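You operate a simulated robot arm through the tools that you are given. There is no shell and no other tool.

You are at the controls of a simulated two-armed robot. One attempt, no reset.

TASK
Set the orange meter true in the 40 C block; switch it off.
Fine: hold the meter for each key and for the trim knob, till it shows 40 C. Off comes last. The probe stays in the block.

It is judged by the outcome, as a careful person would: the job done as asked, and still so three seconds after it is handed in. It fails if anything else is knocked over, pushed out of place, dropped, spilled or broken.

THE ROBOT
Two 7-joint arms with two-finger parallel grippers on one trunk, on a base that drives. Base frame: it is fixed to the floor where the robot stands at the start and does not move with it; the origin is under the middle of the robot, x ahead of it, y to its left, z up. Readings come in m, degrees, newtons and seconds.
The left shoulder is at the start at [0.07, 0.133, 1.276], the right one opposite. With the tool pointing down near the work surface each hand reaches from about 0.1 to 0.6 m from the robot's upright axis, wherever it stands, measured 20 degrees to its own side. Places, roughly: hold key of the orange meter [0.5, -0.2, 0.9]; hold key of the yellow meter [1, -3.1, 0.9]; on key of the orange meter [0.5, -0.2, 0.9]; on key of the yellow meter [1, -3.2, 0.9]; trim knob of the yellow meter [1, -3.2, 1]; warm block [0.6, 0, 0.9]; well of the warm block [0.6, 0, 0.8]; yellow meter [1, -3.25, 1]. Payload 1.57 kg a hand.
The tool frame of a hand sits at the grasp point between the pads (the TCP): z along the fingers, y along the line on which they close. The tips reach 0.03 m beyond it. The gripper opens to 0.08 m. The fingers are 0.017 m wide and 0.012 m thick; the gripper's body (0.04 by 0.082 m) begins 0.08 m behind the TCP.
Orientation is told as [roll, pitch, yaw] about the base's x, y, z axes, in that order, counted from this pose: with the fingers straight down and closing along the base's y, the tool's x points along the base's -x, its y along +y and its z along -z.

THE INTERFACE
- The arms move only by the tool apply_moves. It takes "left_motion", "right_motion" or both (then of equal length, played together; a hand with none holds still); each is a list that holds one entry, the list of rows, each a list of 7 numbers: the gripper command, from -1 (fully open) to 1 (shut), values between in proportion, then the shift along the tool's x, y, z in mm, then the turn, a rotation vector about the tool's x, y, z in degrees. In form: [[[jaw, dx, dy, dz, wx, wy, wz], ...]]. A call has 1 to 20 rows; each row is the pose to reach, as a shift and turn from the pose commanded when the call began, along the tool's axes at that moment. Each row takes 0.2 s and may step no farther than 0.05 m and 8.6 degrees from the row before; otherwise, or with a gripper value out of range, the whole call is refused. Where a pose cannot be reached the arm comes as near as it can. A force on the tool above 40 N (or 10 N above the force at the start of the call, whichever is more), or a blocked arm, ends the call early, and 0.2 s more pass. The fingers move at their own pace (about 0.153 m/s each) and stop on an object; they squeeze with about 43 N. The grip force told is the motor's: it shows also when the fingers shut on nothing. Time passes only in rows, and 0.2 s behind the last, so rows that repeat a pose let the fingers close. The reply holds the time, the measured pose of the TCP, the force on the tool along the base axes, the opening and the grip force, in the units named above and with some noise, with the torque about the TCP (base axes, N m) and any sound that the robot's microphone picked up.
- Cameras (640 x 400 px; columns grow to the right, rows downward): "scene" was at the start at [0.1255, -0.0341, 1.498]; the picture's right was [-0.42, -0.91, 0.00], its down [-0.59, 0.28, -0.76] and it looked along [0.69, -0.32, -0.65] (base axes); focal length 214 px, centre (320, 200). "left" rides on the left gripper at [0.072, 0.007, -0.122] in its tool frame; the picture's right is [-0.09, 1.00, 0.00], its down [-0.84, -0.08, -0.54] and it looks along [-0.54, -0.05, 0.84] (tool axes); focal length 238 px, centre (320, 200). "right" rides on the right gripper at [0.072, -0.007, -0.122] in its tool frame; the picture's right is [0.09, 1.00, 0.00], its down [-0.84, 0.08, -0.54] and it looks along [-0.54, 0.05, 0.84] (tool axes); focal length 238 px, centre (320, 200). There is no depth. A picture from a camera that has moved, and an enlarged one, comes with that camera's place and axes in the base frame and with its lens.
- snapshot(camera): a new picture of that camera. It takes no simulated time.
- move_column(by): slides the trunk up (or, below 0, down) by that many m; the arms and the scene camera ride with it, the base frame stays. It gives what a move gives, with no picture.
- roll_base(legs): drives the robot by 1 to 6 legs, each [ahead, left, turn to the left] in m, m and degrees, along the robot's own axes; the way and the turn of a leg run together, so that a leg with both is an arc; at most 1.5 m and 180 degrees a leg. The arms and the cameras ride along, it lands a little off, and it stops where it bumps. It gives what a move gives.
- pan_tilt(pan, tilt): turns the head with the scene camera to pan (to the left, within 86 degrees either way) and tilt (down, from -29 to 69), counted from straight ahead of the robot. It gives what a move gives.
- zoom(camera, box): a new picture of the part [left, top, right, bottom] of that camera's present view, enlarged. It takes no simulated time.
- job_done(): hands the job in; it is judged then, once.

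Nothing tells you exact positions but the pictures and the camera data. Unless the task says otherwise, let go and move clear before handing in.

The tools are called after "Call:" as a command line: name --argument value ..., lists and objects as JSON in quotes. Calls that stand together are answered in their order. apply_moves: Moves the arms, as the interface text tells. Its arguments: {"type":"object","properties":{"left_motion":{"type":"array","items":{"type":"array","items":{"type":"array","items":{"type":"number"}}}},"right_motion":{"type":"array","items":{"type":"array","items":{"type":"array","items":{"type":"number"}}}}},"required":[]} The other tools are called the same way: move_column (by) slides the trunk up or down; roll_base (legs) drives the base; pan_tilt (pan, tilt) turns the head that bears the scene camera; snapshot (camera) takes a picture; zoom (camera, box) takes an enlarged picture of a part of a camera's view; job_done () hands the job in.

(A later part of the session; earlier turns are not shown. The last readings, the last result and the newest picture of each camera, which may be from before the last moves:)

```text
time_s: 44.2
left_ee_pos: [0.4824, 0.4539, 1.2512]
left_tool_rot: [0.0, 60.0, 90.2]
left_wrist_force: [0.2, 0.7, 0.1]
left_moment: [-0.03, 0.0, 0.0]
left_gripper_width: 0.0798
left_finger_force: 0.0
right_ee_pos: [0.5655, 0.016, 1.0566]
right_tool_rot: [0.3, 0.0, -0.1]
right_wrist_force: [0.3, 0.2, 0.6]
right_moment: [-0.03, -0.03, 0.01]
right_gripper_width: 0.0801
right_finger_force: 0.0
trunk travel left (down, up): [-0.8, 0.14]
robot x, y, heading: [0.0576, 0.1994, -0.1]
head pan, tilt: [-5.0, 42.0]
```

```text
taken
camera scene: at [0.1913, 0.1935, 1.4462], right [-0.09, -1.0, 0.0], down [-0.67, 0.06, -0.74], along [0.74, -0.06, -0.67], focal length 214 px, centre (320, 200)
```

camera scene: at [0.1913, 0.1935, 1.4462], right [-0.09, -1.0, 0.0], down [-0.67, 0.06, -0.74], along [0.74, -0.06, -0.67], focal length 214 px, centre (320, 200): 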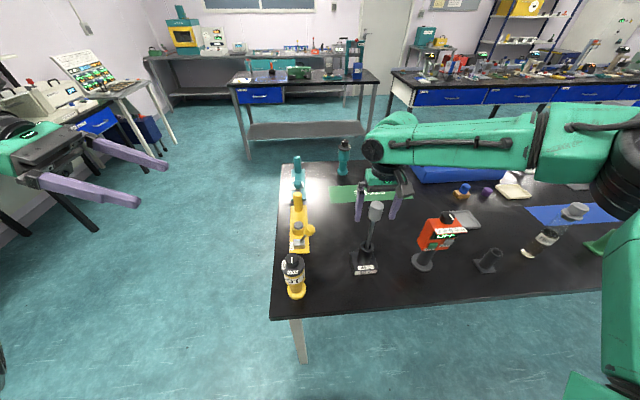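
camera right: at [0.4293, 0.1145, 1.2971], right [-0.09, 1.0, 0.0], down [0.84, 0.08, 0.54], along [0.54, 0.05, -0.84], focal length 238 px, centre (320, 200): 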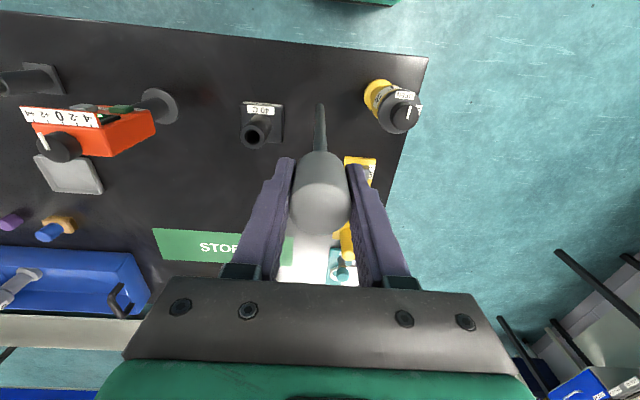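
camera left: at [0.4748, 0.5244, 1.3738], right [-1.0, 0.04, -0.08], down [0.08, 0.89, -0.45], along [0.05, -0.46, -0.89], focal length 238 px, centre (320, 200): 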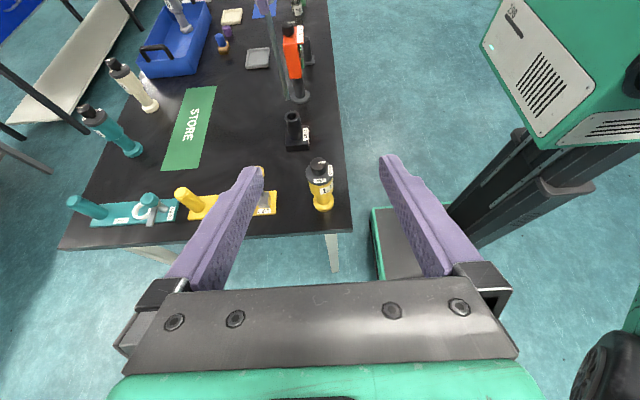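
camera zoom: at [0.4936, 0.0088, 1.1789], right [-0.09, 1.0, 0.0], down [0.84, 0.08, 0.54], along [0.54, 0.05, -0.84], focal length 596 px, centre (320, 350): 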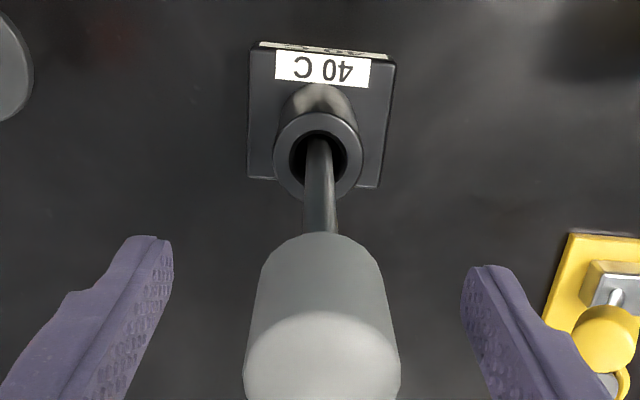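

Call:
apply_moves --right_motion '[[[-1, 0, 0, -20, 0, 0, 0], [-1, 0, 0, -50, 0, 0, 0], [-1, 0, 0, -90, 0, 0, 0], [-1, 0, 0, -130, 0, 0, 0], [-1, 30, -10, -155, 0, 0, 0], [-1, 60, -20, -160, 0, 0, 0], [-1, 80, -40, -160, 0, 0, 0]]]'

Call:
zoom --camera "scene" --box '[320, 150, 440, 290]'

```text
time_s: 45.8
left_ee_pos: [0.4809, 0.4536, 1.2517]
left_tool_rot: [-0.1, 60.0, 90.1]
left_wrist_force: [-0.8, 0.5, 0.4]
left_moment: [0.0, 0.01, 0.02]
left_gripper_width: 0.0799
left_finger_force: 0.0
right_ee_pos: [0.4836, -0.0254, 1.2154]
right_tool_rot: [0.2, -0.1, 0.1]
right_wrist_force: [-1.1, 0.0, 0.3]
right_moment: [0.03, -0.01, -0.03]
right_gripper_width: 0.0801
right_finger_force: 0.0
trunk travel left (down, up): [-0.8, 0.14]
robot x, y, heading: [0.0577, 0.1951, 0.1]
head pan, tilt: [-5.0, 42.0]
```

```text
2.86 times, centred on (380, 220) of scene
camera zoom: at [0.1906, 0.1921, 1.4462], right [-0.09, -1.0, 0.0], down [-0.67, 0.06, -0.74], along [0.74, -0.06, -0.67], focal length 613 px, centre (149, 143)
```

zoom: 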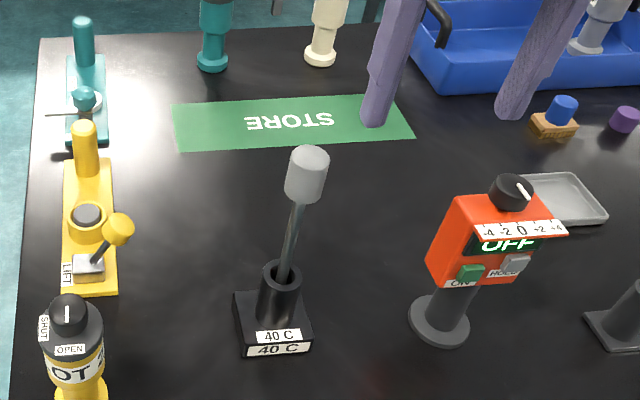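

The probe stands steady in the block. Now I'll slide the robot right to line up with the meter.

Call:
roll_base --legs '[[0, -0.19, 0], [0, -0.185, 0]]'

Call:
pan_tilt --pan -10 --tilt 42

Call:
snapshot --camera "scene"

```text
time_s: 48.4
left_ee_pos: [0.4842, 0.0923, 1.25]
left_tool_rot: [-0.1, 60.3, 90.5]
left_wrist_force: [0.5, 0.4, -0.8]
left_moment: [-0.04, -0.01, 0.04]
left_gripper_width: 0.0802
left_finger_force: 0.0
right_ee_pos: [0.4879, -0.3863, 1.217]
right_tool_rot: [0.0, -0.1, 0.2]
right_wrist_force: [0.2, 0.8, 0.1]
right_moment: [0.0, -0.03, 0.02]
right_gripper_width: 0.0799
right_finger_force: 0.0
trunk travel left (down, up): [-0.8, 0.14]
robot x, y, heading: [0.0645, -0.1666, 0.6]
head pan, tilt: [-5.0, 42.0]
```

```text
time_s: 49.1
left_ee_pos: [0.4818, 0.0891, 1.2518]
left_tool_rot: [0.1, 60.1, 90.5]
left_wrist_force: [-0.3, 0.5, -0.4]
left_moment: [-0.03, 0.01, -0.02]
left_gripper_width: 0.0798
left_finger_force: 0.1
right_ee_pos: [0.4885, -0.3898, 1.2159]
right_tool_rot: [0.1, -0.1, 0.5]
right_wrist_force: [-0.3, 0.2, -0.8]
right_moment: [-0.02, 0.0, 0.01]
right_gripper_width: 0.0801
right_finger_force: 0.1
trunk travel left (down, up): [-0.8, 0.14]
robot x, y, heading: [0.0584, -0.1674, 0.5]
head pan, tilt: [-10.0, 42.0]
```

```text
taken
camera scene: at [0.1918, -0.1801, 1.4462], right [-0.17, -0.99, 0.0], down [-0.66, 0.11, -0.74], along [0.73, -0.12, -0.67], focal length 214 px, centre (320, 200)
```

scene: 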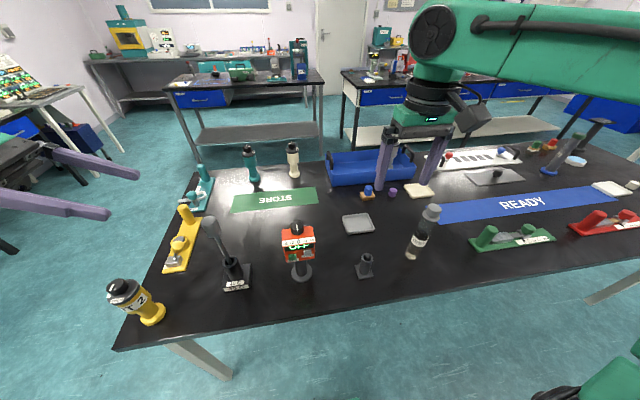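

Robot is centred. Now I'll turn the right hand to point left (+y) with a downward tilt, to hold the meter from its right side, below the HOLD key.

Call:
apply_moves --right_motion '[[[-1, 0, 0, 0, 0, 0, 8], [-1, 0, 0, 0, 0, 0, 16], [-1, 0, 0, 0, 0, 0, 24], [-1, 0, 0, 0, 0, 0, 32], [-1, 0, 0, 0, 0, 0, 40], [-1, 0, 0, 0, 0, 0, 48], [-1, 0, 0, 0, 0, 0, 56], [-1, 0, 0, 0, 0, 0, 64], [-1, 0, 0, 0, 0, 0, 72], [-1, 0, 0, 0, 0, 0, 80], [-1, 0, 0, 0, 0, 0, 86], [-1, 0, 0, 0, 0, 0, 90.5], [-1, 0, 0, 0, 0, 0, 90.5]]]'

Call:
apply_moves --right_motion '[[[-1, 0, 0, 0, 0, 7.5, 0], [-1, 0, 0, 0, 0, 15, 0], [-1, 0, 0, 0, 0, 22.5, 0], [-1, 0, 0, 0, 0, 30, 0], [-1, 0, 0, 0, 0, 37.5, 0], [-1, 0, 0, 0, 0, 45, 0], [-1, 0, 0, 0, 0, 52.5, 0], [-1, 0, 0, 0, 0, 60, 0], [-1, 0, 0, 0, 0, 60, 0]]]'

Call:
snapshot --camera "scene"

Call:
snapshot --camera "right"

```text
time_s: 51.9
left_ee_pos: [0.4821, 0.0886, 1.2519]
left_tool_rot: [-0.1, 60.1, 90.5]
left_wrist_force: [-0.1, -0.6, 0.0]
left_moment: [-0.02, -0.01, -0.01]
left_gripper_width: 0.0799
left_finger_force: 0.1
right_ee_pos: [0.4872, -0.3903, 1.2163]
right_tool_rot: [0.1, 0.2, -90.2]
right_wrist_force: [-0.8, -0.4, -0.1]
right_moment: [-0.01, 0.0, 0.01]
right_gripper_width: 0.08
right_finger_force: 0.1
trunk travel left (down, up): [-0.8, 0.14]
robot x, y, heading: [0.0571, -0.1699, 0.3]
head pan, tilt: [-10.0, 42.0]
```

```text
time_s: 53.9
left_ee_pos: [0.4832, 0.0883, 1.2515]
left_tool_rot: [0.1, 60.1, 90.5]
left_wrist_force: [-0.9, 0.6, 0.1]
left_moment: [0.0, -0.04, 0.03]
left_gripper_width: 0.0802
left_finger_force: 0.2
right_ee_pos: [0.487, -0.3886, 1.216]
right_tool_rot: [0.4, 60.2, -90.0]
right_wrist_force: [0.7, -0.3, -0.1]
right_moment: [0.01, 0.0, 0.02]
right_gripper_width: 0.0799
right_finger_force: 0.0
trunk travel left (down, up): [-0.8, 0.14]
robot x, y, heading: [0.0607, -0.167, 0.4]
head pan, tilt: [-10.0, 42.0]
```

```text
taken
camera scene: at [0.1916, -0.1805, 1.4462], right [-0.17, -0.99, 0.0], down [-0.66, 0.11, -0.74], along [0.73, -0.12, -0.67], focal length 214 px, centre (320, 200)
```

scene: 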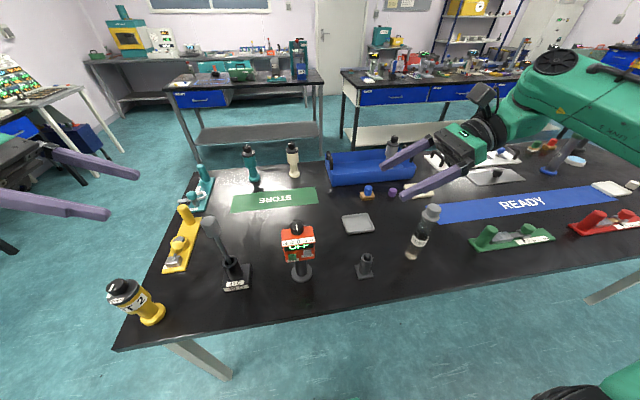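

```text
taken
camera right: at [0.4801, -0.4601, 1.3383], right [1.0, 0.04, 0.08], down [0.08, -0.89, -0.46], along [0.05, 0.46, -0.89], focal length 238 px, centre (320, 200)
```

right: 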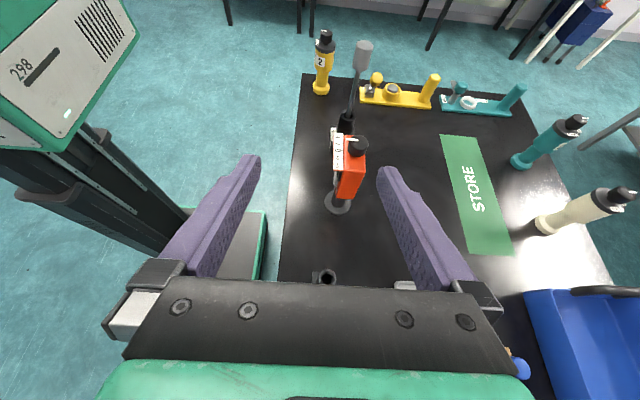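

The right-hand pose works. I'll shift the robot further right so the left arm faces the meter squarely, while the right arm holds it from the right.

Call:
roll_base --legs '[[-0.03, -0.14, 0]]'

Call:
apply_moves --left_motion '[[[-1, 0, 0, 0, 0, -7.5, 0], [-1, 0, 0, 0, 0, -15, 0], [-1, 0, 0, 0, 0, -22.5, 0], [-1, 0, 0, 0, 0, -30, 0], [-1, 0, 0, 0, 0, -37.5, 0], [-1, 0, 0, 0, 0, -45, 0], [-1, 0, 0, 0, 0, -52.5, 0], [-1, 0, 0, 0, 0, -60, 0], [-1, 0, 0, 0, 0, -60, 0]]]' --right_motion '[[[-1, 7, 3, 12, 0, 0, 0], [-1, 15, 6, 26, 0, 0, 0], [-1, 22, 9, 39, 0, 0, 0], [-1, 30, 12, 52, 0, 0, 0], [-1, 37, 15, 65, 0, 0, 0], [-1, 45, 18, 78, 0, 0, 0], [-1, 52, 21, 91, 0, 0, 0], [-1, 60, 24, 104, 0, 0, 0], [-1, 70, 27, 121, 0, 0, 0]]]'

```text
time_s: 55.2
left_ee_pos: [0.4556, -0.0466, 1.2505]
left_tool_rot: [0.2, 60.2, 90.5]
left_wrist_force: [-0.3, 0.5, -0.1]
left_moment: [-0.01, -0.01, -0.02]
left_gripper_width: 0.0802
left_finger_force: 0.1
right_ee_pos: [0.4584, -0.5257, 1.2162]
right_tool_rot: [0.3, 60.0, -90.0]
right_wrist_force: [-0.1, 0.4, 0.8]
right_moment: [-0.01, 0.04, 0.01]
right_gripper_width: 0.08
right_finger_force: 0.1
trunk travel left (down, up): [-0.8, 0.14]
robot x, y, heading: [0.0349, -0.3078, 0.9]
head pan, tilt: [-10.0, 42.0]
```

```text
time_s: 57.2
left_ee_pos: [0.4546, -0.0481, 1.2517]
left_tool_rot: [-0.1, 0.2, 90.5]
left_wrist_force: [-0.6, -0.4, -0.4]
left_moment: [-0.04, -0.03, -0.01]
left_gripper_width: 0.0799
left_finger_force: 0.0
right_ee_pos: [0.4867, -0.3885, 1.2151]
right_tool_rot: [0.2, 60.2, -90.0]
right_wrist_force: [1.2, -0.1, 0.5]
right_moment: [-0.02, -0.01, 0.03]
right_gripper_width: 0.0805
right_finger_force: 0.0
trunk travel left (down, up): [-0.8, 0.14]
robot x, y, heading: [0.0282, -0.3085, 0.4]
head pan, tilt: [-10.0, 42.0]
```

Call:
apply_moves --left_motion '[[[-1, 0, 0, 0, 0, 0, 8], [-1, 0, 0, 0, 0, 0, 16], [-1, 0, 0, 0, 0, 0, 24], [-1, 0, 0, 0, 0, 0, 32], [-1, 0, 0, 0, 0, 0, 40], [-1, 0, 0, 0, 0, 0, 48], [-1, 0, 0, 0, 0, 0, 56], [-1, 0, 0, 0, 0, 0, 64], [-1, 0, 0, 0, 0, 0, 72], [-1, 0, 0, 0, 0, 0, 80], [-1, 0, 0, 0, 0, 0, 86], [-1, 0, 0, 0, 0, 0, 90.5], [-1, 0, 0, 0, 0, 0, 90.5]]]'

Call:
apply_moves --left_motion '[[[0, 0, 0, 8, 0, -7.2, 0], [0.5, 0, 0, 16, 0, -14.4, 0], [1, 0, 0, 24, 0, -21.6, 0], [1, 0, 0, 32, 0, -28.8, 0], [1, 0, 0, 40, 0, -36, 0], [1, 0, 0, 50, 0, -43.2, 0], [1, 0, 0, 60, 0, -50, 0], [1, 0, 0, 60, 0, -50, 0]]]'

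Call:
snapshot --camera "scene"

Call:
snapshot --camera "left"

```text
time_s: 60.0
left_ee_pos: [0.4547, -0.0497, 1.2498]
left_tool_rot: [-0.2, -0.1, -0.1]
left_wrist_force: [-0.4, 0.7, 0.6]
left_moment: [-0.03, 0.02, -0.01]
left_gripper_width: 0.08
left_finger_force: 0.1
right_ee_pos: [0.4865, -0.3891, 1.2168]
right_tool_rot: [0.1, 60.3, -89.9]
right_wrist_force: [0.8, 0.1, -0.5]
right_moment: [0.01, -0.02, -0.01]
right_gripper_width: 0.0801
right_finger_force: 0.1
trunk travel left (down, up): [-0.8, 0.14]
robot x, y, heading: [0.0304, -0.308, 0.4]
head pan, tilt: [-10.0, 42.0]
```

```text
time_s: 61.8
left_ee_pos: [0.4935, -0.0388, 1.213]
left_tool_rot: [-0.2, -50.1, 0.1]
left_wrist_force: [-0.9, -0.2, -0.6]
left_moment: [-0.01, -0.03, 0.0]
left_gripper_width: 0.0
left_finger_force: 21.2
left hand out of reach, approached as far as the arm can: row 6, 7, 8
right_ee_pos: [0.4854, -0.3876, 1.2158]
right_tool_rot: [0.4, 60.1, -89.8]
right_wrist_force: [-0.1, 0.0, 0.4]
right_moment: [-0.03, 0.0, -0.04]
right_gripper_width: 0.0799
right_finger_force: 0.0
trunk travel left (down, up): [-0.8, 0.14]
robot x, y, heading: [0.0329, -0.3092, 0.4]
head pan, tilt: [-10.0, 42.0]
```

```text
taken
camera scene: at [0.1617, -0.3182, 1.4464], right [-0.17, -0.99, 0.0], down [-0.66, 0.11, -0.74], along [0.73, -0.12, -0.67], focal length 214 px, centre (320, 200)
```

scene: 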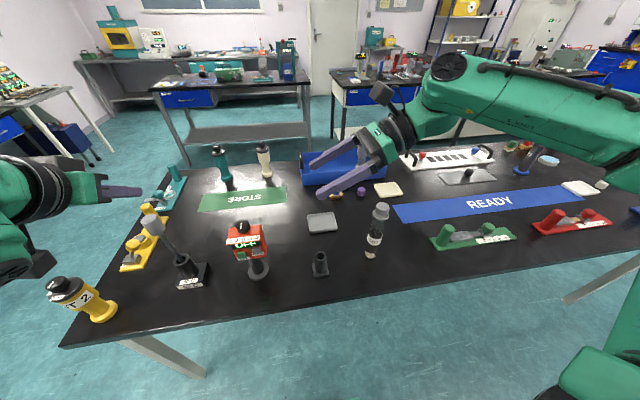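

```text
taken
camera left: at [0.3526, -0.0324, 1.2345], right [0.06, 1.0, 0.07], down [0.12, -0.08, 0.99], along [0.99, -0.05, -0.13], focal length 238 px, centre (320, 200)
```

left: 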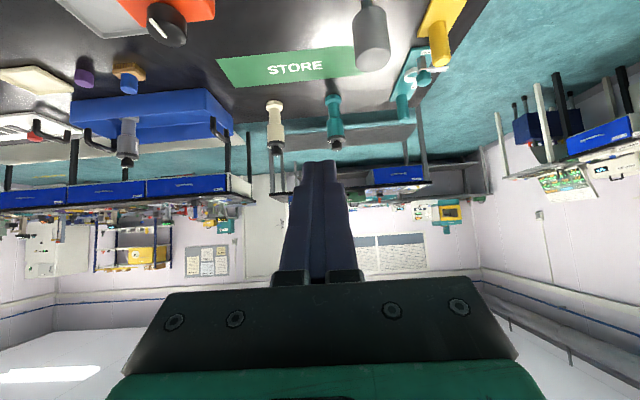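

The left hand is in a forward-and-down pressing pose with closed fingers. I'll lower the trunk 0.15 m so I can read the display and reach down.

Call:
move_column --by -0.15

Call:
pan_tilt --pan 15 --tilt 36

Call:
snapshot --camera "scene"

Call:
snapshot --camera "right"

```text
time_s: 63.6
left_ee_pos: [0.4945, -0.0407, 1.0614]
left_tool_rot: [-0.1, -49.9, 0.1]
left_wrist_force: [-0.3, -1.5, -0.6]
left_moment: [-0.01, 0.0, 0.02]
left_gripper_width: 0.0002
left_finger_force: 21.5
right_ee_pos: [0.4866, -0.3884, 1.0666]
right_tool_rot: [0.2, 60.3, -89.9]
right_wrist_force: [-0.1, 0.1, 0.5]
right_moment: [-0.01, -0.02, 0.0]
right_gripper_width: 0.0799
right_finger_force: 0.1
trunk travel left (down, up): [-0.65, 0.29]
robot x, y, heading: [0.0309, -0.3101, 0.2]
head pan, tilt: [-10.0, 42.0]
```

```text
time_s: 64.5
left_ee_pos: [0.4938, -0.041, 1.0627]
left_tool_rot: [-0.1, -50.0, 0.0]
left_wrist_force: [0.6, 0.9, 0.3]
left_moment: [0.01, 0.03, 0.0]
left_gripper_width: 0.0001
left_finger_force: 21.3
right_ee_pos: [0.4871, -0.3889, 1.0664]
right_tool_rot: [0.1, 60.3, -89.8]
right_wrist_force: [-0.2, -0.3, 0.0]
right_moment: [0.02, 0.02, 0.03]
right_gripper_width: 0.08
right_finger_force: 0.2
trunk travel left (down, up): [-0.65, 0.29]
robot x, y, heading: [0.0304, -0.3075, 0.3]
head pan, tilt: [15.0, 36.0]
```

```text
taken
camera scene: at [0.165, -0.2827, 1.3051], right [0.26, -0.96, 0.0], down [-0.57, -0.16, -0.81], along [0.78, 0.21, -0.59], focal length 214 px, centre (320, 200)
```

scene: 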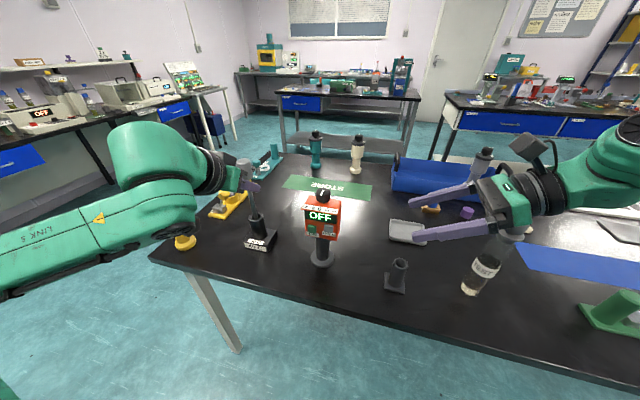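

```text
taken
camera right: at [0.4791, -0.4591, 1.189], right [1.0, 0.04, 0.08], down [0.08, -0.89, -0.46], along [0.05, 0.46, -0.89], focal length 238 px, centre (320, 200)
```

right: 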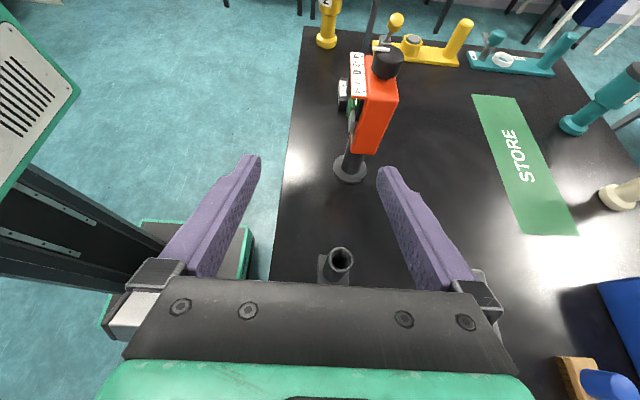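

Call:
zoom --camera "scene" --box '[280, 180, 360, 270]'

Call:
zoom --camera "right" --box '[310, 40, 430, 190]'

Call:
zoom --camera "scene" --box '[180, 130, 300, 260]'

```text
4.44 times, centred on (320, 225) of scene
camera zoom: at [0.165, -0.2827, 1.3051], right [0.26, -0.96, 0.0], down [-0.57, -0.16, -0.81], along [0.78, 0.21, -0.59], focal length 953 px, centre (320, 89)
```

zoom: 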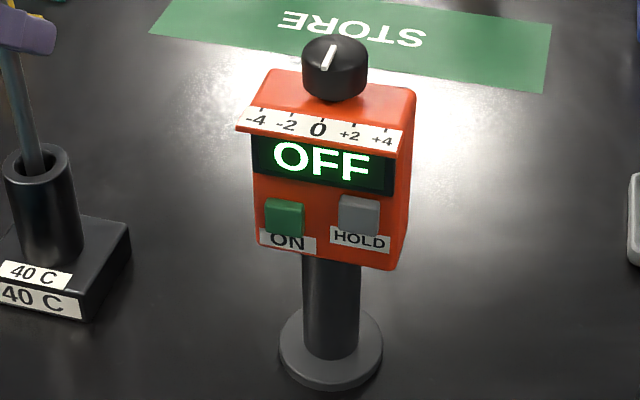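

```text
2.67 times, centred on (370, 115) of right
camera zoom: at [0.4791, -0.4591, 1.189], right [1.0, 0.04, 0.08], down [0.08, -0.89, -0.46], along [0.05, 0.46, -0.89], focal length 636 px, centre (187, 427)
```

zoom: 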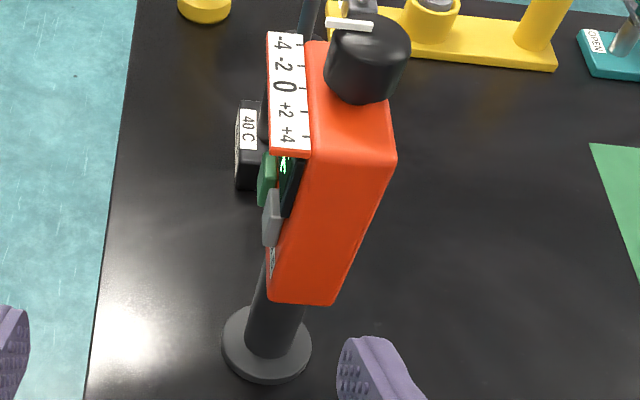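

```text
3.08 times, centred on (240, 195) of scene
camera zoom: at [0.165, -0.2827, 1.3051], right [0.26, -0.96, 0.0], down [-0.57, -0.16, -0.81], along [0.78, 0.21, -0.59], focal length 660 px, centre (566, 215)
```

zoom: 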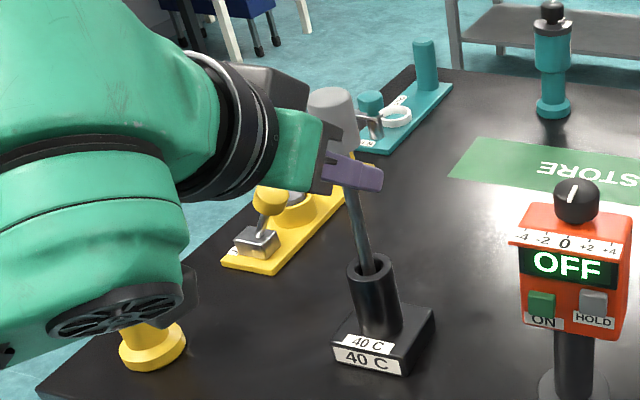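

Meter front face is at x≈0.538, HOLD spans y -0.193 to -0.2165 and z 0.936–0.959, and ON is centred at about (y -0.1625, z 0.9375). Before moving in I'll check where the right forearm sits relative to the TEST tube.

Call:
pan_tilt --pan -35 --tilt 30

Call:
snapshot --camera "scene"

```text
time_s: 65.6
left_ee_pos: [0.4938, -0.0398, 1.0612]
left_tool_rot: [-0.3, -49.9, 0.1]
left_wrist_force: [0.8, 0.3, -0.1]
left_moment: [-0.03, -0.02, 0.0]
left_gripper_width: 0.0001
left_finger_force: 21.8
right_ee_pos: [0.4876, -0.3889, 1.0667]
right_tool_rot: [0.1, 60.2, -89.8]
right_wrist_force: [-0.1, 0.2, -0.1]
right_moment: [0.02, 0.0, 0.03]
right_gripper_width: 0.0802
right_finger_force: 0.0
trunk travel left (down, up): [-0.65, 0.29]
robot x, y, heading: [0.0304, -0.3048, 0.4]
head pan, tilt: [-35.0, 30.0]
```

```text
taken
camera scene: at [0.1551, -0.3571, 1.3145], right [-0.57, -0.82, 0.0], down [-0.41, 0.28, -0.87], along [0.71, -0.49, -0.5], focal length 214 px, centre (320, 200)
```

scene: 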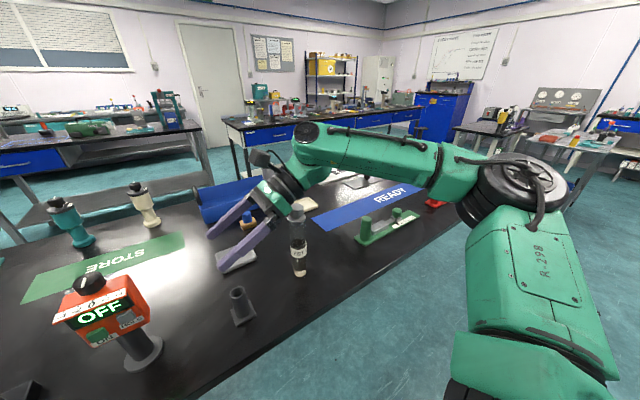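

The right elbow sits high and well out to the side, clear of the tube. I'll bring the right hand to the right of the meter at mid-height with a small x offset to clear the scale lip.

Call:
apply_moves --right_motion '[[[-1, 16.5, 15.9, 28.9, 0, 0, 0], [-1, 33, 31.7, 57.7, 0, 0, 0], [-1, 49.4, 47.6, 86.6, 0, 0, 0], [-1, 65.9, 63.4, 115.4, 0, 0, 0], [-1, 43, 63.4, 128, 0, 0, 0], [-1, 21, 63.4, 141, 0, 0, 0], [-1, -0.7, 63.4, 153.4, 0, 0, 0], [-1, -0.7, 63.4, 153.4, 0, 0, 0]]]'

Call:
snapshot --camera "scene"

Call:
snapshot --camera "right"

```text
time_s: 67.4
left_ee_pos: [0.4941, -0.0408, 1.0627]
left_tool_rot: [-0.1, -49.9, 0.1]
left_wrist_force: [0.7, 0.5, 0.7]
left_moment: [-0.01, 0.0, 0.01]
left_gripper_width: 0.0
left_finger_force: 20.9
right_ee_pos: [0.5423, -0.2622, 0.992]
right_tool_rot: [0.3, 60.3, -89.9]
right_wrist_force: [-0.8, -0.6, 0.2]
right_moment: [-0.03, -0.01, 0.01]
right_gripper_width: 0.0803
right_finger_force: 0.1
right hand out of reach, approached as far as the arm can: row 4, 5, 6, 7, 8
trunk travel left (down, up): [-0.65, 0.29]
robot x, y, heading: [0.0287, -0.3065, 0.2]
head pan, tilt: [-35.0, 30.0]
```

```text
taken
camera scene: at [0.1548, -0.3572, 1.3145], right [-0.57, -0.82, 0.0], down [-0.41, 0.28, -0.87], along [0.71, -0.49, -0.5], focal length 214 px, centre (320, 200)
```

scene: 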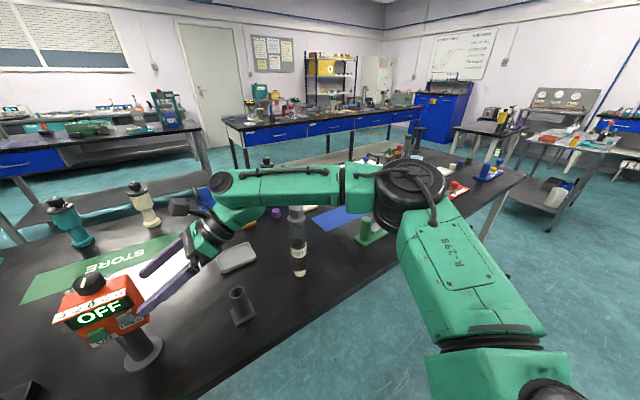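

```text
taken
camera right: at [0.5338, -0.3325, 1.1151], right [1.0, 0.04, 0.08], down [0.08, -0.89, -0.46], along [0.05, 0.46, -0.89], focal length 238 px, centre (320, 200)
```

right: 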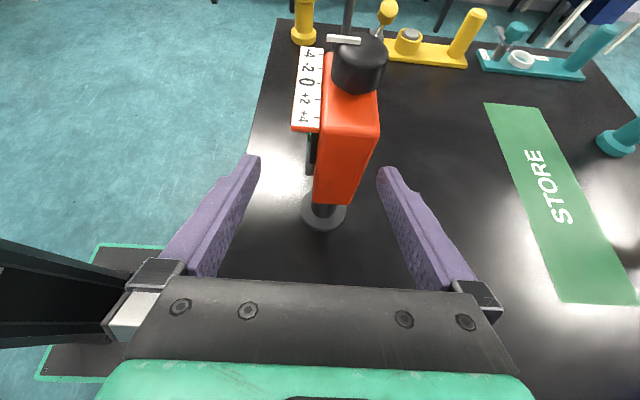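

I'm at the edge of reach here, and the forearm is passing close over the TEST tube. I'll back the right hand out, raise the trunk, and stand a bit further left and forward so the forearm comes from the front instead.

Call:
apply_moves --right_motion '[[[-1, 20, 0, -12, 0, 0, 0], [-1, 40, 0, -24, 0, 0, 0], [-1, 60, -5, -36, 0, 0, 0], [-1, 50, -12, -65, 0, 0, 0], [-1, 35, -22, -95, 0, 0, 0], [-1, 20, -30, -120, 0, 0, 0], [-1, 6, -35, -145, 0, 0, 0]]]'

Call:
move_column --by 0.15

Call:
roll_base --legs '[[0.03, 0.107, -0.4]]'

Call:
pan_tilt --pan 0 --tilt 40

Call:
snapshot --camera "scene"

```text
time_s: 69.0
left_ee_pos: [0.4932, -0.0416, 1.0624]
left_tool_rot: [0.1, -50.0, 0.0]
left_wrist_force: [0.1, -0.5, -0.1]
left_moment: [0.01, -0.05, 0.02]
left_gripper_width: 0.0001
left_finger_force: 21.1
right_ee_pos: [0.5041, -0.3868, 1.0707]
right_tool_rot: [0.4, 60.3, -89.9]
right_wrist_force: [-0.2, 0.1, -0.4]
right_moment: [0.02, -0.03, 0.01]
right_gripper_width: 0.08
right_finger_force: 0.1
trunk travel left (down, up): [-0.65, 0.29]
robot x, y, heading: [0.0327, -0.3084, 0.4]
head pan, tilt: [-35.0, 30.0]
```

```text
time_s: 70.8
left_ee_pos: [0.4935, -0.0408, 1.2117]
left_tool_rot: [-0.3, -49.9, 0.1]
left_wrist_force: [0.7, -0.2, 0.4]
left_moment: [0.02, -0.03, 0.0]
left_gripper_width: 0.0
left_finger_force: 21.4
right_ee_pos: [0.504, -0.3852, 1.2198]
right_tool_rot: [0.3, 60.2, -89.9]
right_wrist_force: [0.1, 1.0, 1.0]
right_moment: [-0.01, 0.0, 0.01]
right_gripper_width: 0.0802
right_finger_force: 0.0
trunk travel left (down, up): [-0.8, 0.14]
robot x, y, heading: [0.0341, -0.3078, 0.4]
head pan, tilt: [-35.0, 30.0]
```

```text
time_s: 72.0
left_ee_pos: [0.5247, 0.0588, 1.2123]
left_tool_rot: [0.0, -49.9, -0.6]
left_wrist_force: [-0.8, 0.1, 0.2]
left_moment: [0.02, 0.01, 0.02]
left_gripper_width: 0.0
left_finger_force: 21.6
right_ee_pos: [0.5331, -0.2855, 1.2187]
right_tool_rot: [0.3, 60.3, -90.3]
right_wrist_force: [0.7, 0.6, -0.3]
right_moment: [0.01, -0.01, 0.04]
right_gripper_width: 0.0799
right_finger_force: 0.2
trunk travel left (down, up): [-0.8, 0.14]
robot x, y, heading: [0.06, -0.2027, 0.1]
head pan, tilt: [-35.0, 30.0]
```

```text
time_s: 73.0
left_ee_pos: [0.5252, 0.0614, 1.2111]
left_tool_rot: [-0.2, -49.9, -0.4]
left_wrist_force: [0.4, 1.1, 0.4]
left_moment: [0.0, 0.01, 0.04]
left_gripper_width: 0.0
left_finger_force: 21.5
right_ee_pos: [0.534, -0.2834, 1.2204]
right_tool_rot: [0.2, 60.2, -90.5]
right_wrist_force: [-0.8, 0.2, 0.6]
right_moment: [-0.04, -0.02, -0.02]
right_gripper_width: 0.0798
right_finger_force: 0.0
trunk travel left (down, up): [-0.8, 0.14]
robot x, y, heading: [0.0624, -0.1998, 0.3]
head pan, tilt: [0.0, 40.0]
```

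```text
taken
camera scene: at [0.1948, -0.2011, 1.4492], right [0.0, -1.0, 0.0], down [-0.64, 0.0, -0.77], along [0.77, 0.0, -0.64], focal length 214 px, centre (320, 200)
```

scene: 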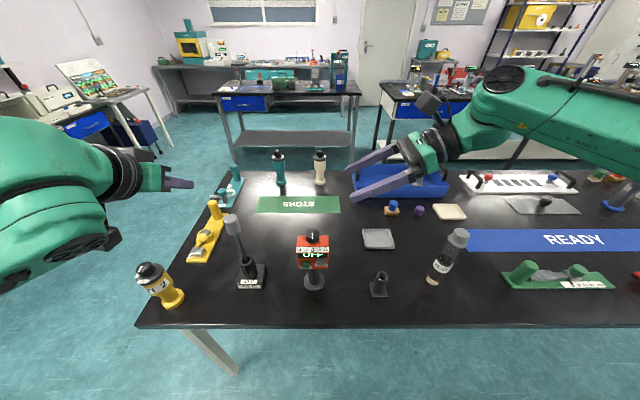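

Robot is at (0.06, -0.20). I'll bring the left hand in toward the front of the meter with a slight rightward yaw, staying high, to test reach.

Call:
apply_moves --left_motion '[[[1, 4, -27, -5, 2.6, 0, 2.2], [1, 8.5, -53, -10, 5.1, 0, 4.3], [1, 13, -80, -15, 7.7, 0, 6.5], [1, 17, -107, -20, 10.2, 0, 8.6], [1, 21.5, -133, -25, 12.8, 0, 10.8], [1, 25.7, -160, -30.6, 15.3, 0, 12.9], [1, 25.7, -160, -30.6, 15.3, 0, 12.9]]]'

Call:
snapshot --camera "scene"

```text
time_s: 74.6
left_ee_pos: [0.5042, -0.1036, 1.2175]
left_tool_rot: [-0.2, -50.0, -20.4]
left_wrist_force: [0.4, -0.2, -0.7]
left_moment: [0.01, -0.01, 0.01]
left_gripper_width: 0.0
left_finger_force: 21.3
left hand out of reach, approached as far as the arm can: row 1, 2, 3, 4, 5, 6, 7
right_ee_pos: [0.5331, -0.2827, 1.2194]
right_tool_rot: [0.2, 60.1, -90.4]
right_wrist_force: [0.6, -0.5, -0.3]
right_moment: [-0.03, 0.01, -0.02]
right_gripper_width: 0.0797
right_finger_force: 0.1
trunk travel left (down, up): [-0.8, 0.14]
robot x, y, heading: [0.0621, -0.2046, -0.2]
head pan, tilt: [0.0, 40.0]
```

```text
taken
camera scene: at [0.1953, -0.2003, 1.4491], right [0.0, -1.0, 0.0], down [-0.64, 0.0, -0.77], along [0.77, 0.0, -0.64], focal length 214 px, centre (320, 200)
```

scene: 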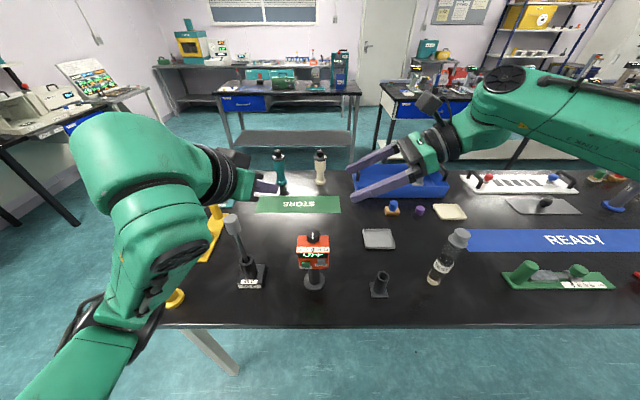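

Reach is limited by folding here, so I'll use a steeper finger angle (pitch -35°, yaw 0), which still clears the scale lip.

Call:
apply_moves --left_motion '[[[1, 0, 0, 0, 0, 7.5, 0], [1, 0, 0, 0, 0, 15, 0], [1, 0, 0, 0, 0, 15, 0]]]'

Call:
apply_moves --left_motion '[[[1, 0, -8, 0, -3.9, 0, -5.6], [1, 0, -16, 0, -7.8, 0, -11.1], [1, 0, -24, 0, -11.7, 0, -16.7], [1, 0, -24, 0, -11.7, 0, -16.7]]]'

```text
time_s: 75.4
left_ee_pos: [0.5021, -0.1043, 1.2184]
left_tool_rot: [0.0, -34.9, -20.4]
left_wrist_force: [0.5, 0.1, 0.0]
left_moment: [0.01, 0.01, -0.02]
left_gripper_width: 0.0001
left_finger_force: 21.2
right_ee_pos: [0.5329, -0.2835, 1.2197]
right_tool_rot: [0.2, 60.2, -90.3]
right_wrist_force: [0.6, 0.2, 1.0]
right_moment: [-0.02, 0.01, -0.03]
right_gripper_width: 0.0802
right_finger_force: 0.0
trunk travel left (down, up): [-0.8, 0.14]
robot x, y, heading: [0.0595, -0.2001, 0.0]
head pan, tilt: [0.0, 40.0]
```

```text
time_s: 76.4
left_ee_pos: [0.4958, -0.1261, 1.2171]
left_tool_rot: [-0.2, -34.9, 0.0]
left_wrist_force: [0.0, -0.7, 0.3]
left_moment: [-0.06, -0.04, -0.01]
left_gripper_width: 0.0001
left_finger_force: 21.1
right_ee_pos: [0.5333, -0.2838, 1.2189]
right_tool_rot: [0.3, 60.2, -90.5]
right_wrist_force: [0.6, 0.2, -0.2]
right_moment: [-0.01, 0.0, -0.03]
right_gripper_width: 0.0799
right_finger_force: 0.1
trunk travel left (down, up): [-0.8, 0.14]
robot x, y, heading: [0.0629, -0.2035, -0.1]
head pan, tilt: [0.0, 40.0]
```

Call:
apply_moves --left_motion '[[[1, 12, -12, -9, 0, 0, 0], [1, 25, -24, -17, 0, 0, 0], [1, 37, -36, -26, 0, 0, 0], [1, 37, -36, -26, 0, 0, 0]]]'

Call:
move_column --by -0.15

Call:
pan_tilt --pan 0 --tilt 36

Call:
snapshot --camera "scene"

Call:
snapshot --camera "right"

```text
time_s: 77.4
left_ee_pos: [0.4519, -0.1607, 1.2179]
left_tool_rot: [-0.1, -34.9, -0.1]
left_wrist_force: [0.2, 0.3, 0.5]
left_moment: [0.01, 0.01, -0.04]
left_gripper_width: 0.0001
left_finger_force: 21.8
right_ee_pos: [0.5335, -0.2831, 1.221]
right_tool_rot: [0.3, 60.2, -90.4]
right_wrist_force: [-0.2, -0.2, 0.7]
right_moment: [-0.02, 0.01, 0.02]
right_gripper_width: 0.0799
right_finger_force: 0.0
trunk travel left (down, up): [-0.8, 0.14]
robot x, y, heading: [0.0614, -0.2009, -0.1]
head pan, tilt: [0.0, 40.0]
```

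```text
time_s: 79.1
left_ee_pos: [0.4507, -0.161, 1.0673]
left_tool_rot: [-0.1, -35.0, -0.2]
left_wrist_force: [0.4, -1.3, -0.2]
left_moment: [-0.02, 0.03, 0.0]
left_gripper_width: 0.0
left_finger_force: 21.4
right_ee_pos: [0.5337, -0.2831, 1.0696]
right_tool_rot: [0.2, 60.3, -90.3]
right_wrist_force: [-0.7, -0.3, 0.4]
right_moment: [0.01, 0.04, 0.03]
right_gripper_width: 0.0802
right_finger_force: 0.0
trunk travel left (down, up): [-0.65, 0.29]
robot x, y, heading: [0.0573, -0.2023, -0.0]
head pan, tilt: [0.0, 40.0]
```

```text
time_s: 79.8
left_ee_pos: [0.4513, -0.1612, 1.0685]
left_tool_rot: [0.0, -35.1, -0.1]
left_wrist_force: [-0.7, 0.4, -0.8]
left_moment: [-0.01, 0.03, 0.01]
left_gripper_width: 0.0
left_finger_force: 21.2
right_ee_pos: [0.5321, -0.2823, 1.0694]
right_tool_rot: [0.3, 60.2, -90.3]
right_wrist_force: [0.3, -0.1, -0.8]
right_moment: [0.0, 0.01, 0.0]
right_gripper_width: 0.0803
right_finger_force: 0.1
trunk travel left (down, up): [-0.65, 0.29]
robot x, y, heading: [0.0623, -0.2006, -0.1]
head pan, tilt: [0.0, 36.0]
```

```text
taken
camera scene: at [0.1975, -0.2005, 1.3051], right [0.0, -1.0, 0.0], down [-0.59, 0.0, -0.81], along [0.81, 0.0, -0.59], focal length 214 px, centre (320, 200)
```

scene: 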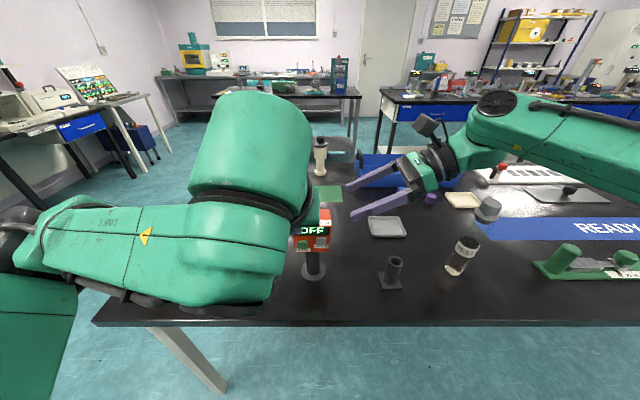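

```text
taken
camera right: at [0.5251, -0.3538, 1.1927], right [1.0, 0.04, 0.08], down [0.07, -0.89, -0.46], along [0.06, 0.46, -0.89], focal length 238 px, centre (320, 200)
```

right: 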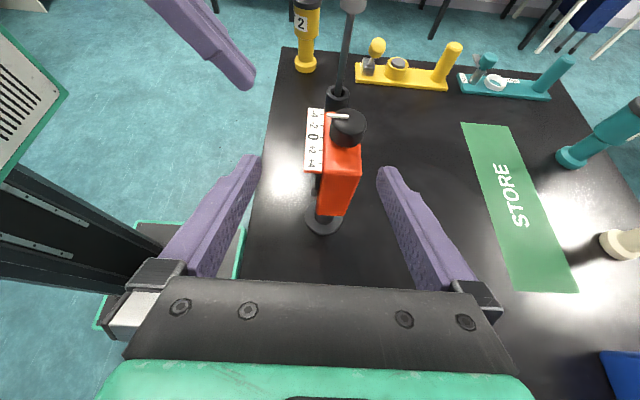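

The right hand now has an easy pose and the left waits in front. Moving the right hand down beside the meter.

Call:
apply_moves --right_motion '[[[-1, 9.5, 19, 22.6, 0, 0, 0], [-1, -6, 19, 32, 0, 0, 0], [-1, -22.6, 19, 41, 0, 0, 0], [-1, -40, 19, 51, 0, 0, 0], [-1, -56.8, 19, 60.6, 0, 0, 0], [-1, -56.8, 19, 60.6, 0, 0, 0]]]'

Call:
zoom --camera "right" --box '[220, 0, 420, 200]'

Call:
snapshot --camera "scene"

```text
time_s: 81.2
left_ee_pos: [0.4509, -0.161, 1.0673]
left_tool_rot: [-0.1, -35.0, -0.2]
left_wrist_force: [-0.1, -0.5, 0.6]
left_moment: [0.0, 0.01, 0.0]
left_gripper_width: 0.0001
left_finger_force: 21.8
right_ee_pos: [0.551, -0.2596, 0.9904]
right_tool_rot: [0.2, 60.1, -90.4]
right_wrist_force: [0.6, -0.4, 0.6]
right_moment: [0.03, -0.01, 0.0]
right_gripper_width: 0.08
right_finger_force: 0.0
trunk travel left (down, up): [-0.65, 0.29]
robot x, y, heading: [0.0571, -0.1988, -0.1]
head pan, tilt: [0.0, 36.0]
```

```text
2.00 times, centred on (320, 100) of right
camera zoom: at [0.5437, -0.3296, 1.1134], right [1.0, 0.04, 0.08], down [0.07, -0.89, -0.46], along [0.06, 0.46, -0.89], focal length 477 px, centre (320, 400)
```

zoom: 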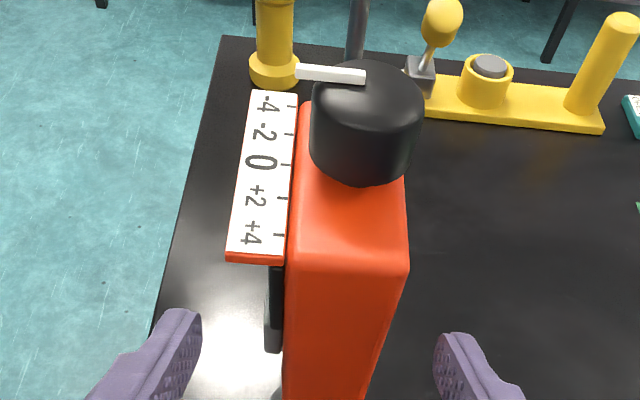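

```text
taken
camera scene: at [0.1974, -0.2002, 1.3052], right [0.0, -1.0, 0.0], down [-0.59, 0.0, -0.81], along [0.81, 0.0, -0.59], focal length 214 px, centre (320, 200)
```

scene: 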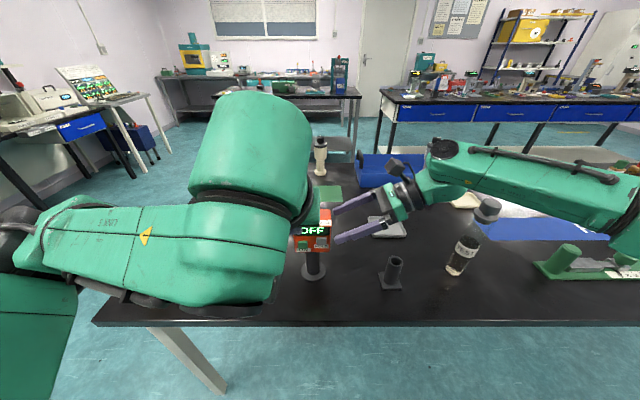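

Call:
zoom --camera "scene" --box '[390, 120, 640, 290]'

```text
2.35 times, centred on (515, 205) of scene
camera zoom: at [0.1974, -0.2002, 1.3052], right [0.0, -1.0, 0.0], down [-0.59, 0.0, -0.81], along [0.81, 0.0, -0.59], focal length 505 px, centre (-139, 188)
```

zoom: 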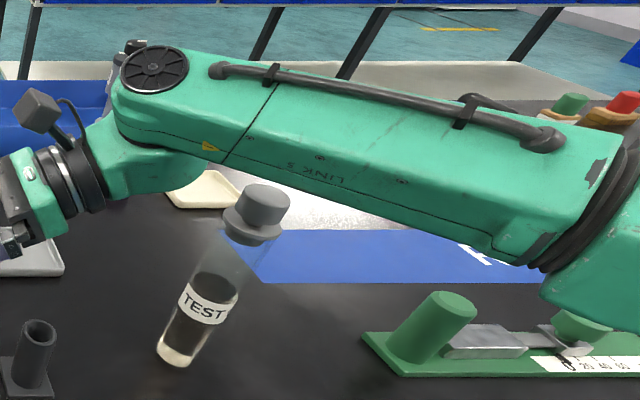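

There's adequate clearance between the forearm and the tube. I'll ease down and in to the low-right of the meter body, below HOLD, in small steps.

Call:
apply_moves --right_motion '[[[-1, -12, 0, 18, 0, 0, 0], [-1, -24, 0, 36, 0, 0, 0], [-1, -32, 2, 52, 0, 0, 0], [-1, -37.2, 5.7, 65.8, 0, 0, 0], [-1, -37.2, 5.7, 65.8, 0, 0, 0]]]'

Call:
zoom --camera "scene" --box '[280, 120, 560, 290]'

Call:
zoom --camera "scene" --box '[295, 200, 375, 260]'

Call:
zoom --camera "right" --box '[220, 20, 420, 200]'

```text
time_s: 82.4
left_ee_pos: [0.4512, -0.1612, 1.069]
left_tool_rot: [-0.1, -34.9, -0.2]
left_wrist_force: [-0.1, -0.6, 0.8]
left_moment: [-0.01, -0.02, 0.0]
left_gripper_width: 0.0
left_finger_force: 21.2
right_ee_pos: [0.5445, -0.2225, 0.9365]
right_tool_rot: [0.4, 59.9, -90.5]
right_wrist_force: [0.0, -1.0, 0.0]
right_moment: [0.01, -0.04, 0.02]
right_gripper_width: 0.0803
right_finger_force: 0.1
right hand out of reach, approached as far as the arm can: row 3, 4, 5
trunk travel left (down, up): [-0.65, 0.29]
robot x, y, heading: [0.0603, -0.2045, -0.0]
head pan, tilt: [0.0, 36.0]
```

```text
2.29 times, centred on (420, 205) of scene
camera zoom: at [0.1977, -0.2006, 1.3051], right [0.0, -1.0, 0.0], down [-0.59, 0.0, -0.81], along [0.81, 0.0, -0.59], focal length 490 px, centre (91, 189)
```

zoom: 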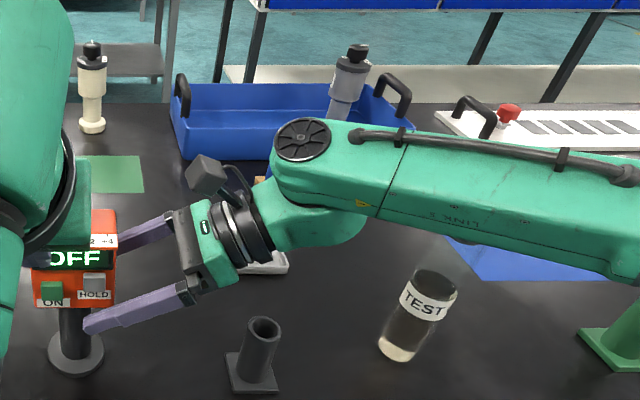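

```text
6.67 times, centred on (335, 230) of scene
camera zoom: at [0.1977, -0.2006, 1.3051], right [0.0, -1.0, 0.0], down [-0.59, 0.0, -0.81], along [0.81, 0.0, -0.59], focal length 1430 px, centre (220, 0)
```

zoom: 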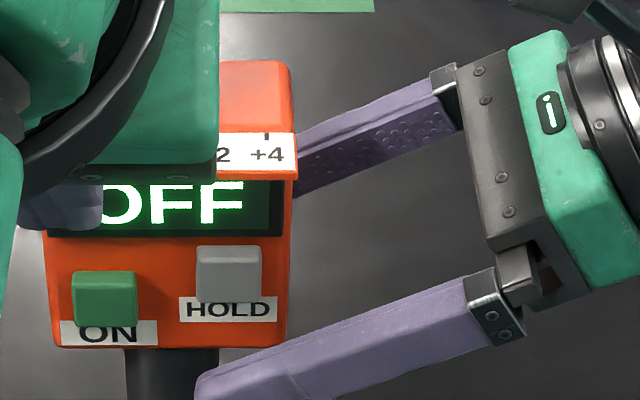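

```text
2.22 times, centred on (320, 110) of right
camera zoom: at [0.5363, -0.2917, 1.06], right [1.0, 0.03, 0.08], down [0.07, -0.89, -0.45], along [0.06, 0.46, -0.89], focal length 530 px, centre (320, 400)
```

zoom: 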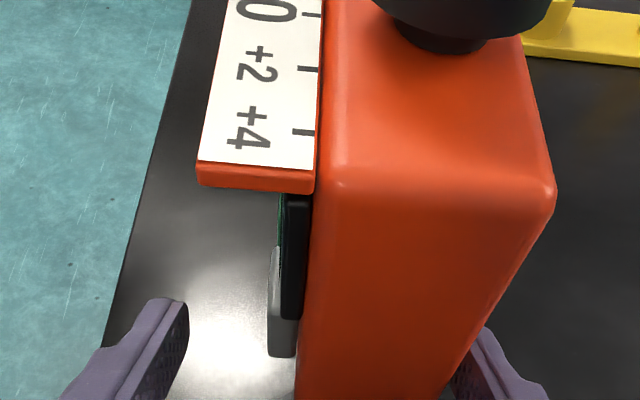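

I'm about 12 mm short of reach again. I'll back both hands off a little, drive 5 cm closer and retry.

Call:
apply_moves --left_motion '[[[1, -1, 0, -15, 0, 0, 0], [1, -2, 0, -30, 0, 0, 0], [1, -3, 0, -45, 0, 0, 0], [1, -4, 0, -58, 0, 0, 0], [1, -4, 0, -58, 0, 0, 0]]]' --right_motion '[[[-1, 0.6, 0, -29.2, 0, 0, 0], [-1, 22.8, 0, -67.8, 0, 0, 0], [-1, 22.8, -22, -67.8, 0, 0, 0], [-1, 22.8, -44.5, -67.8, 0, 0, 0], [-1, 22.8, -44.5, -67.8, 0, 0, 0]]]'

Call:
roll_base --legs '[[0.055, 0, 0]]'

Call:
snapshot --camera "right"

Call:
snapshot --camera "scene"

```text
time_s: 83.6
left_ee_pos: [0.4206, -0.1601, 1.1182]
left_tool_rot: [-0.1, -34.9, 0.0]
left_wrist_force: [-0.7, 0.2, 0.2]
left_moment: [0.03, -0.01, -0.02]
left_gripper_width: 0.0
left_finger_force: 21.0
right_ee_pos: [0.5001, -0.2683, 0.9899]
right_tool_rot: [0.2, 60.2, -90.3]
right_wrist_force: [0.6, 0.1, -0.5]
right_moment: [0.0, 0.03, 0.0]
right_gripper_width: 0.0799
right_finger_force: 0.0
trunk travel left (down, up): [-0.65, 0.29]
robot x, y, heading: [0.0629, -0.1995, 0.1]
head pan, tilt: [0.0, 36.0]
```

```text
time_s: 84.5
left_ee_pos: [0.4746, -0.1613, 1.1195]
left_tool_rot: [-0.1, -35.1, 0.0]
left_wrist_force: [0.8, 1.3, -0.3]
left_moment: [0.01, 0.0, -0.03]
left_gripper_width: 0.0001
left_finger_force: 20.9
right_ee_pos: [0.5525, -0.269, 0.9919]
right_tool_rot: [0.4, 60.2, -90.2]
right_wrist_force: [-0.3, 0.5, 0.2]
right_moment: [0.0, 0.0, -0.02]
right_gripper_width: 0.0802
right_finger_force: 0.1
trunk travel left (down, up): [-0.65, 0.29]
robot x, y, heading: [0.1185, -0.2024, 0.1]
head pan, tilt: [0.0, 36.0]
```

```text
taken
camera right: at [0.5449, -0.3396, 1.1148], right [1.0, 0.04, 0.08], down [0.07, -0.89, -0.46], along [0.06, 0.46, -0.89], focal length 238 px, centre (320, 200)
```

right: 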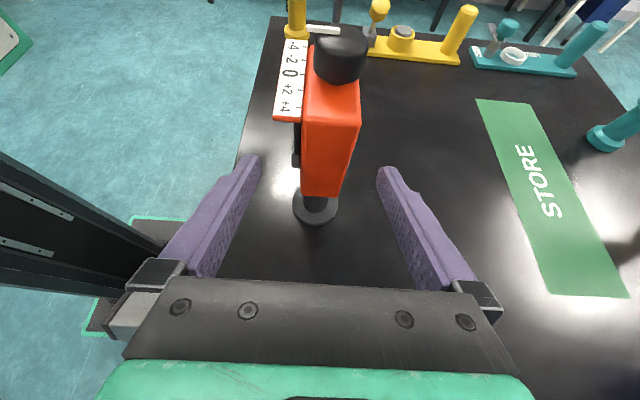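

```text
taken
camera scene: at [0.2507, -0.2004, 1.3054], right [0.0, -1.0, 0.0], down [-0.59, 0.0, -0.81], along [0.81, 0.0, -0.59], focal length 214 px, centre (320, 200)
```

scene: 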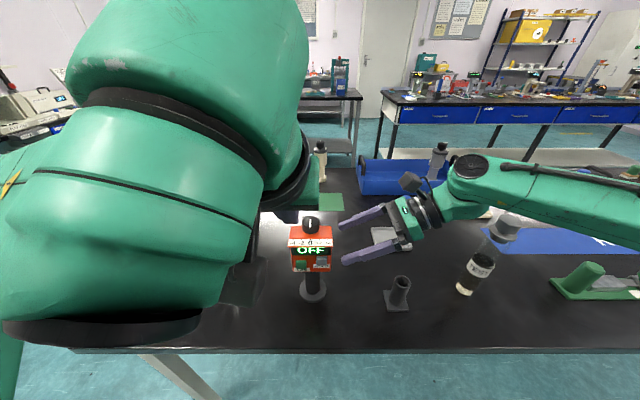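

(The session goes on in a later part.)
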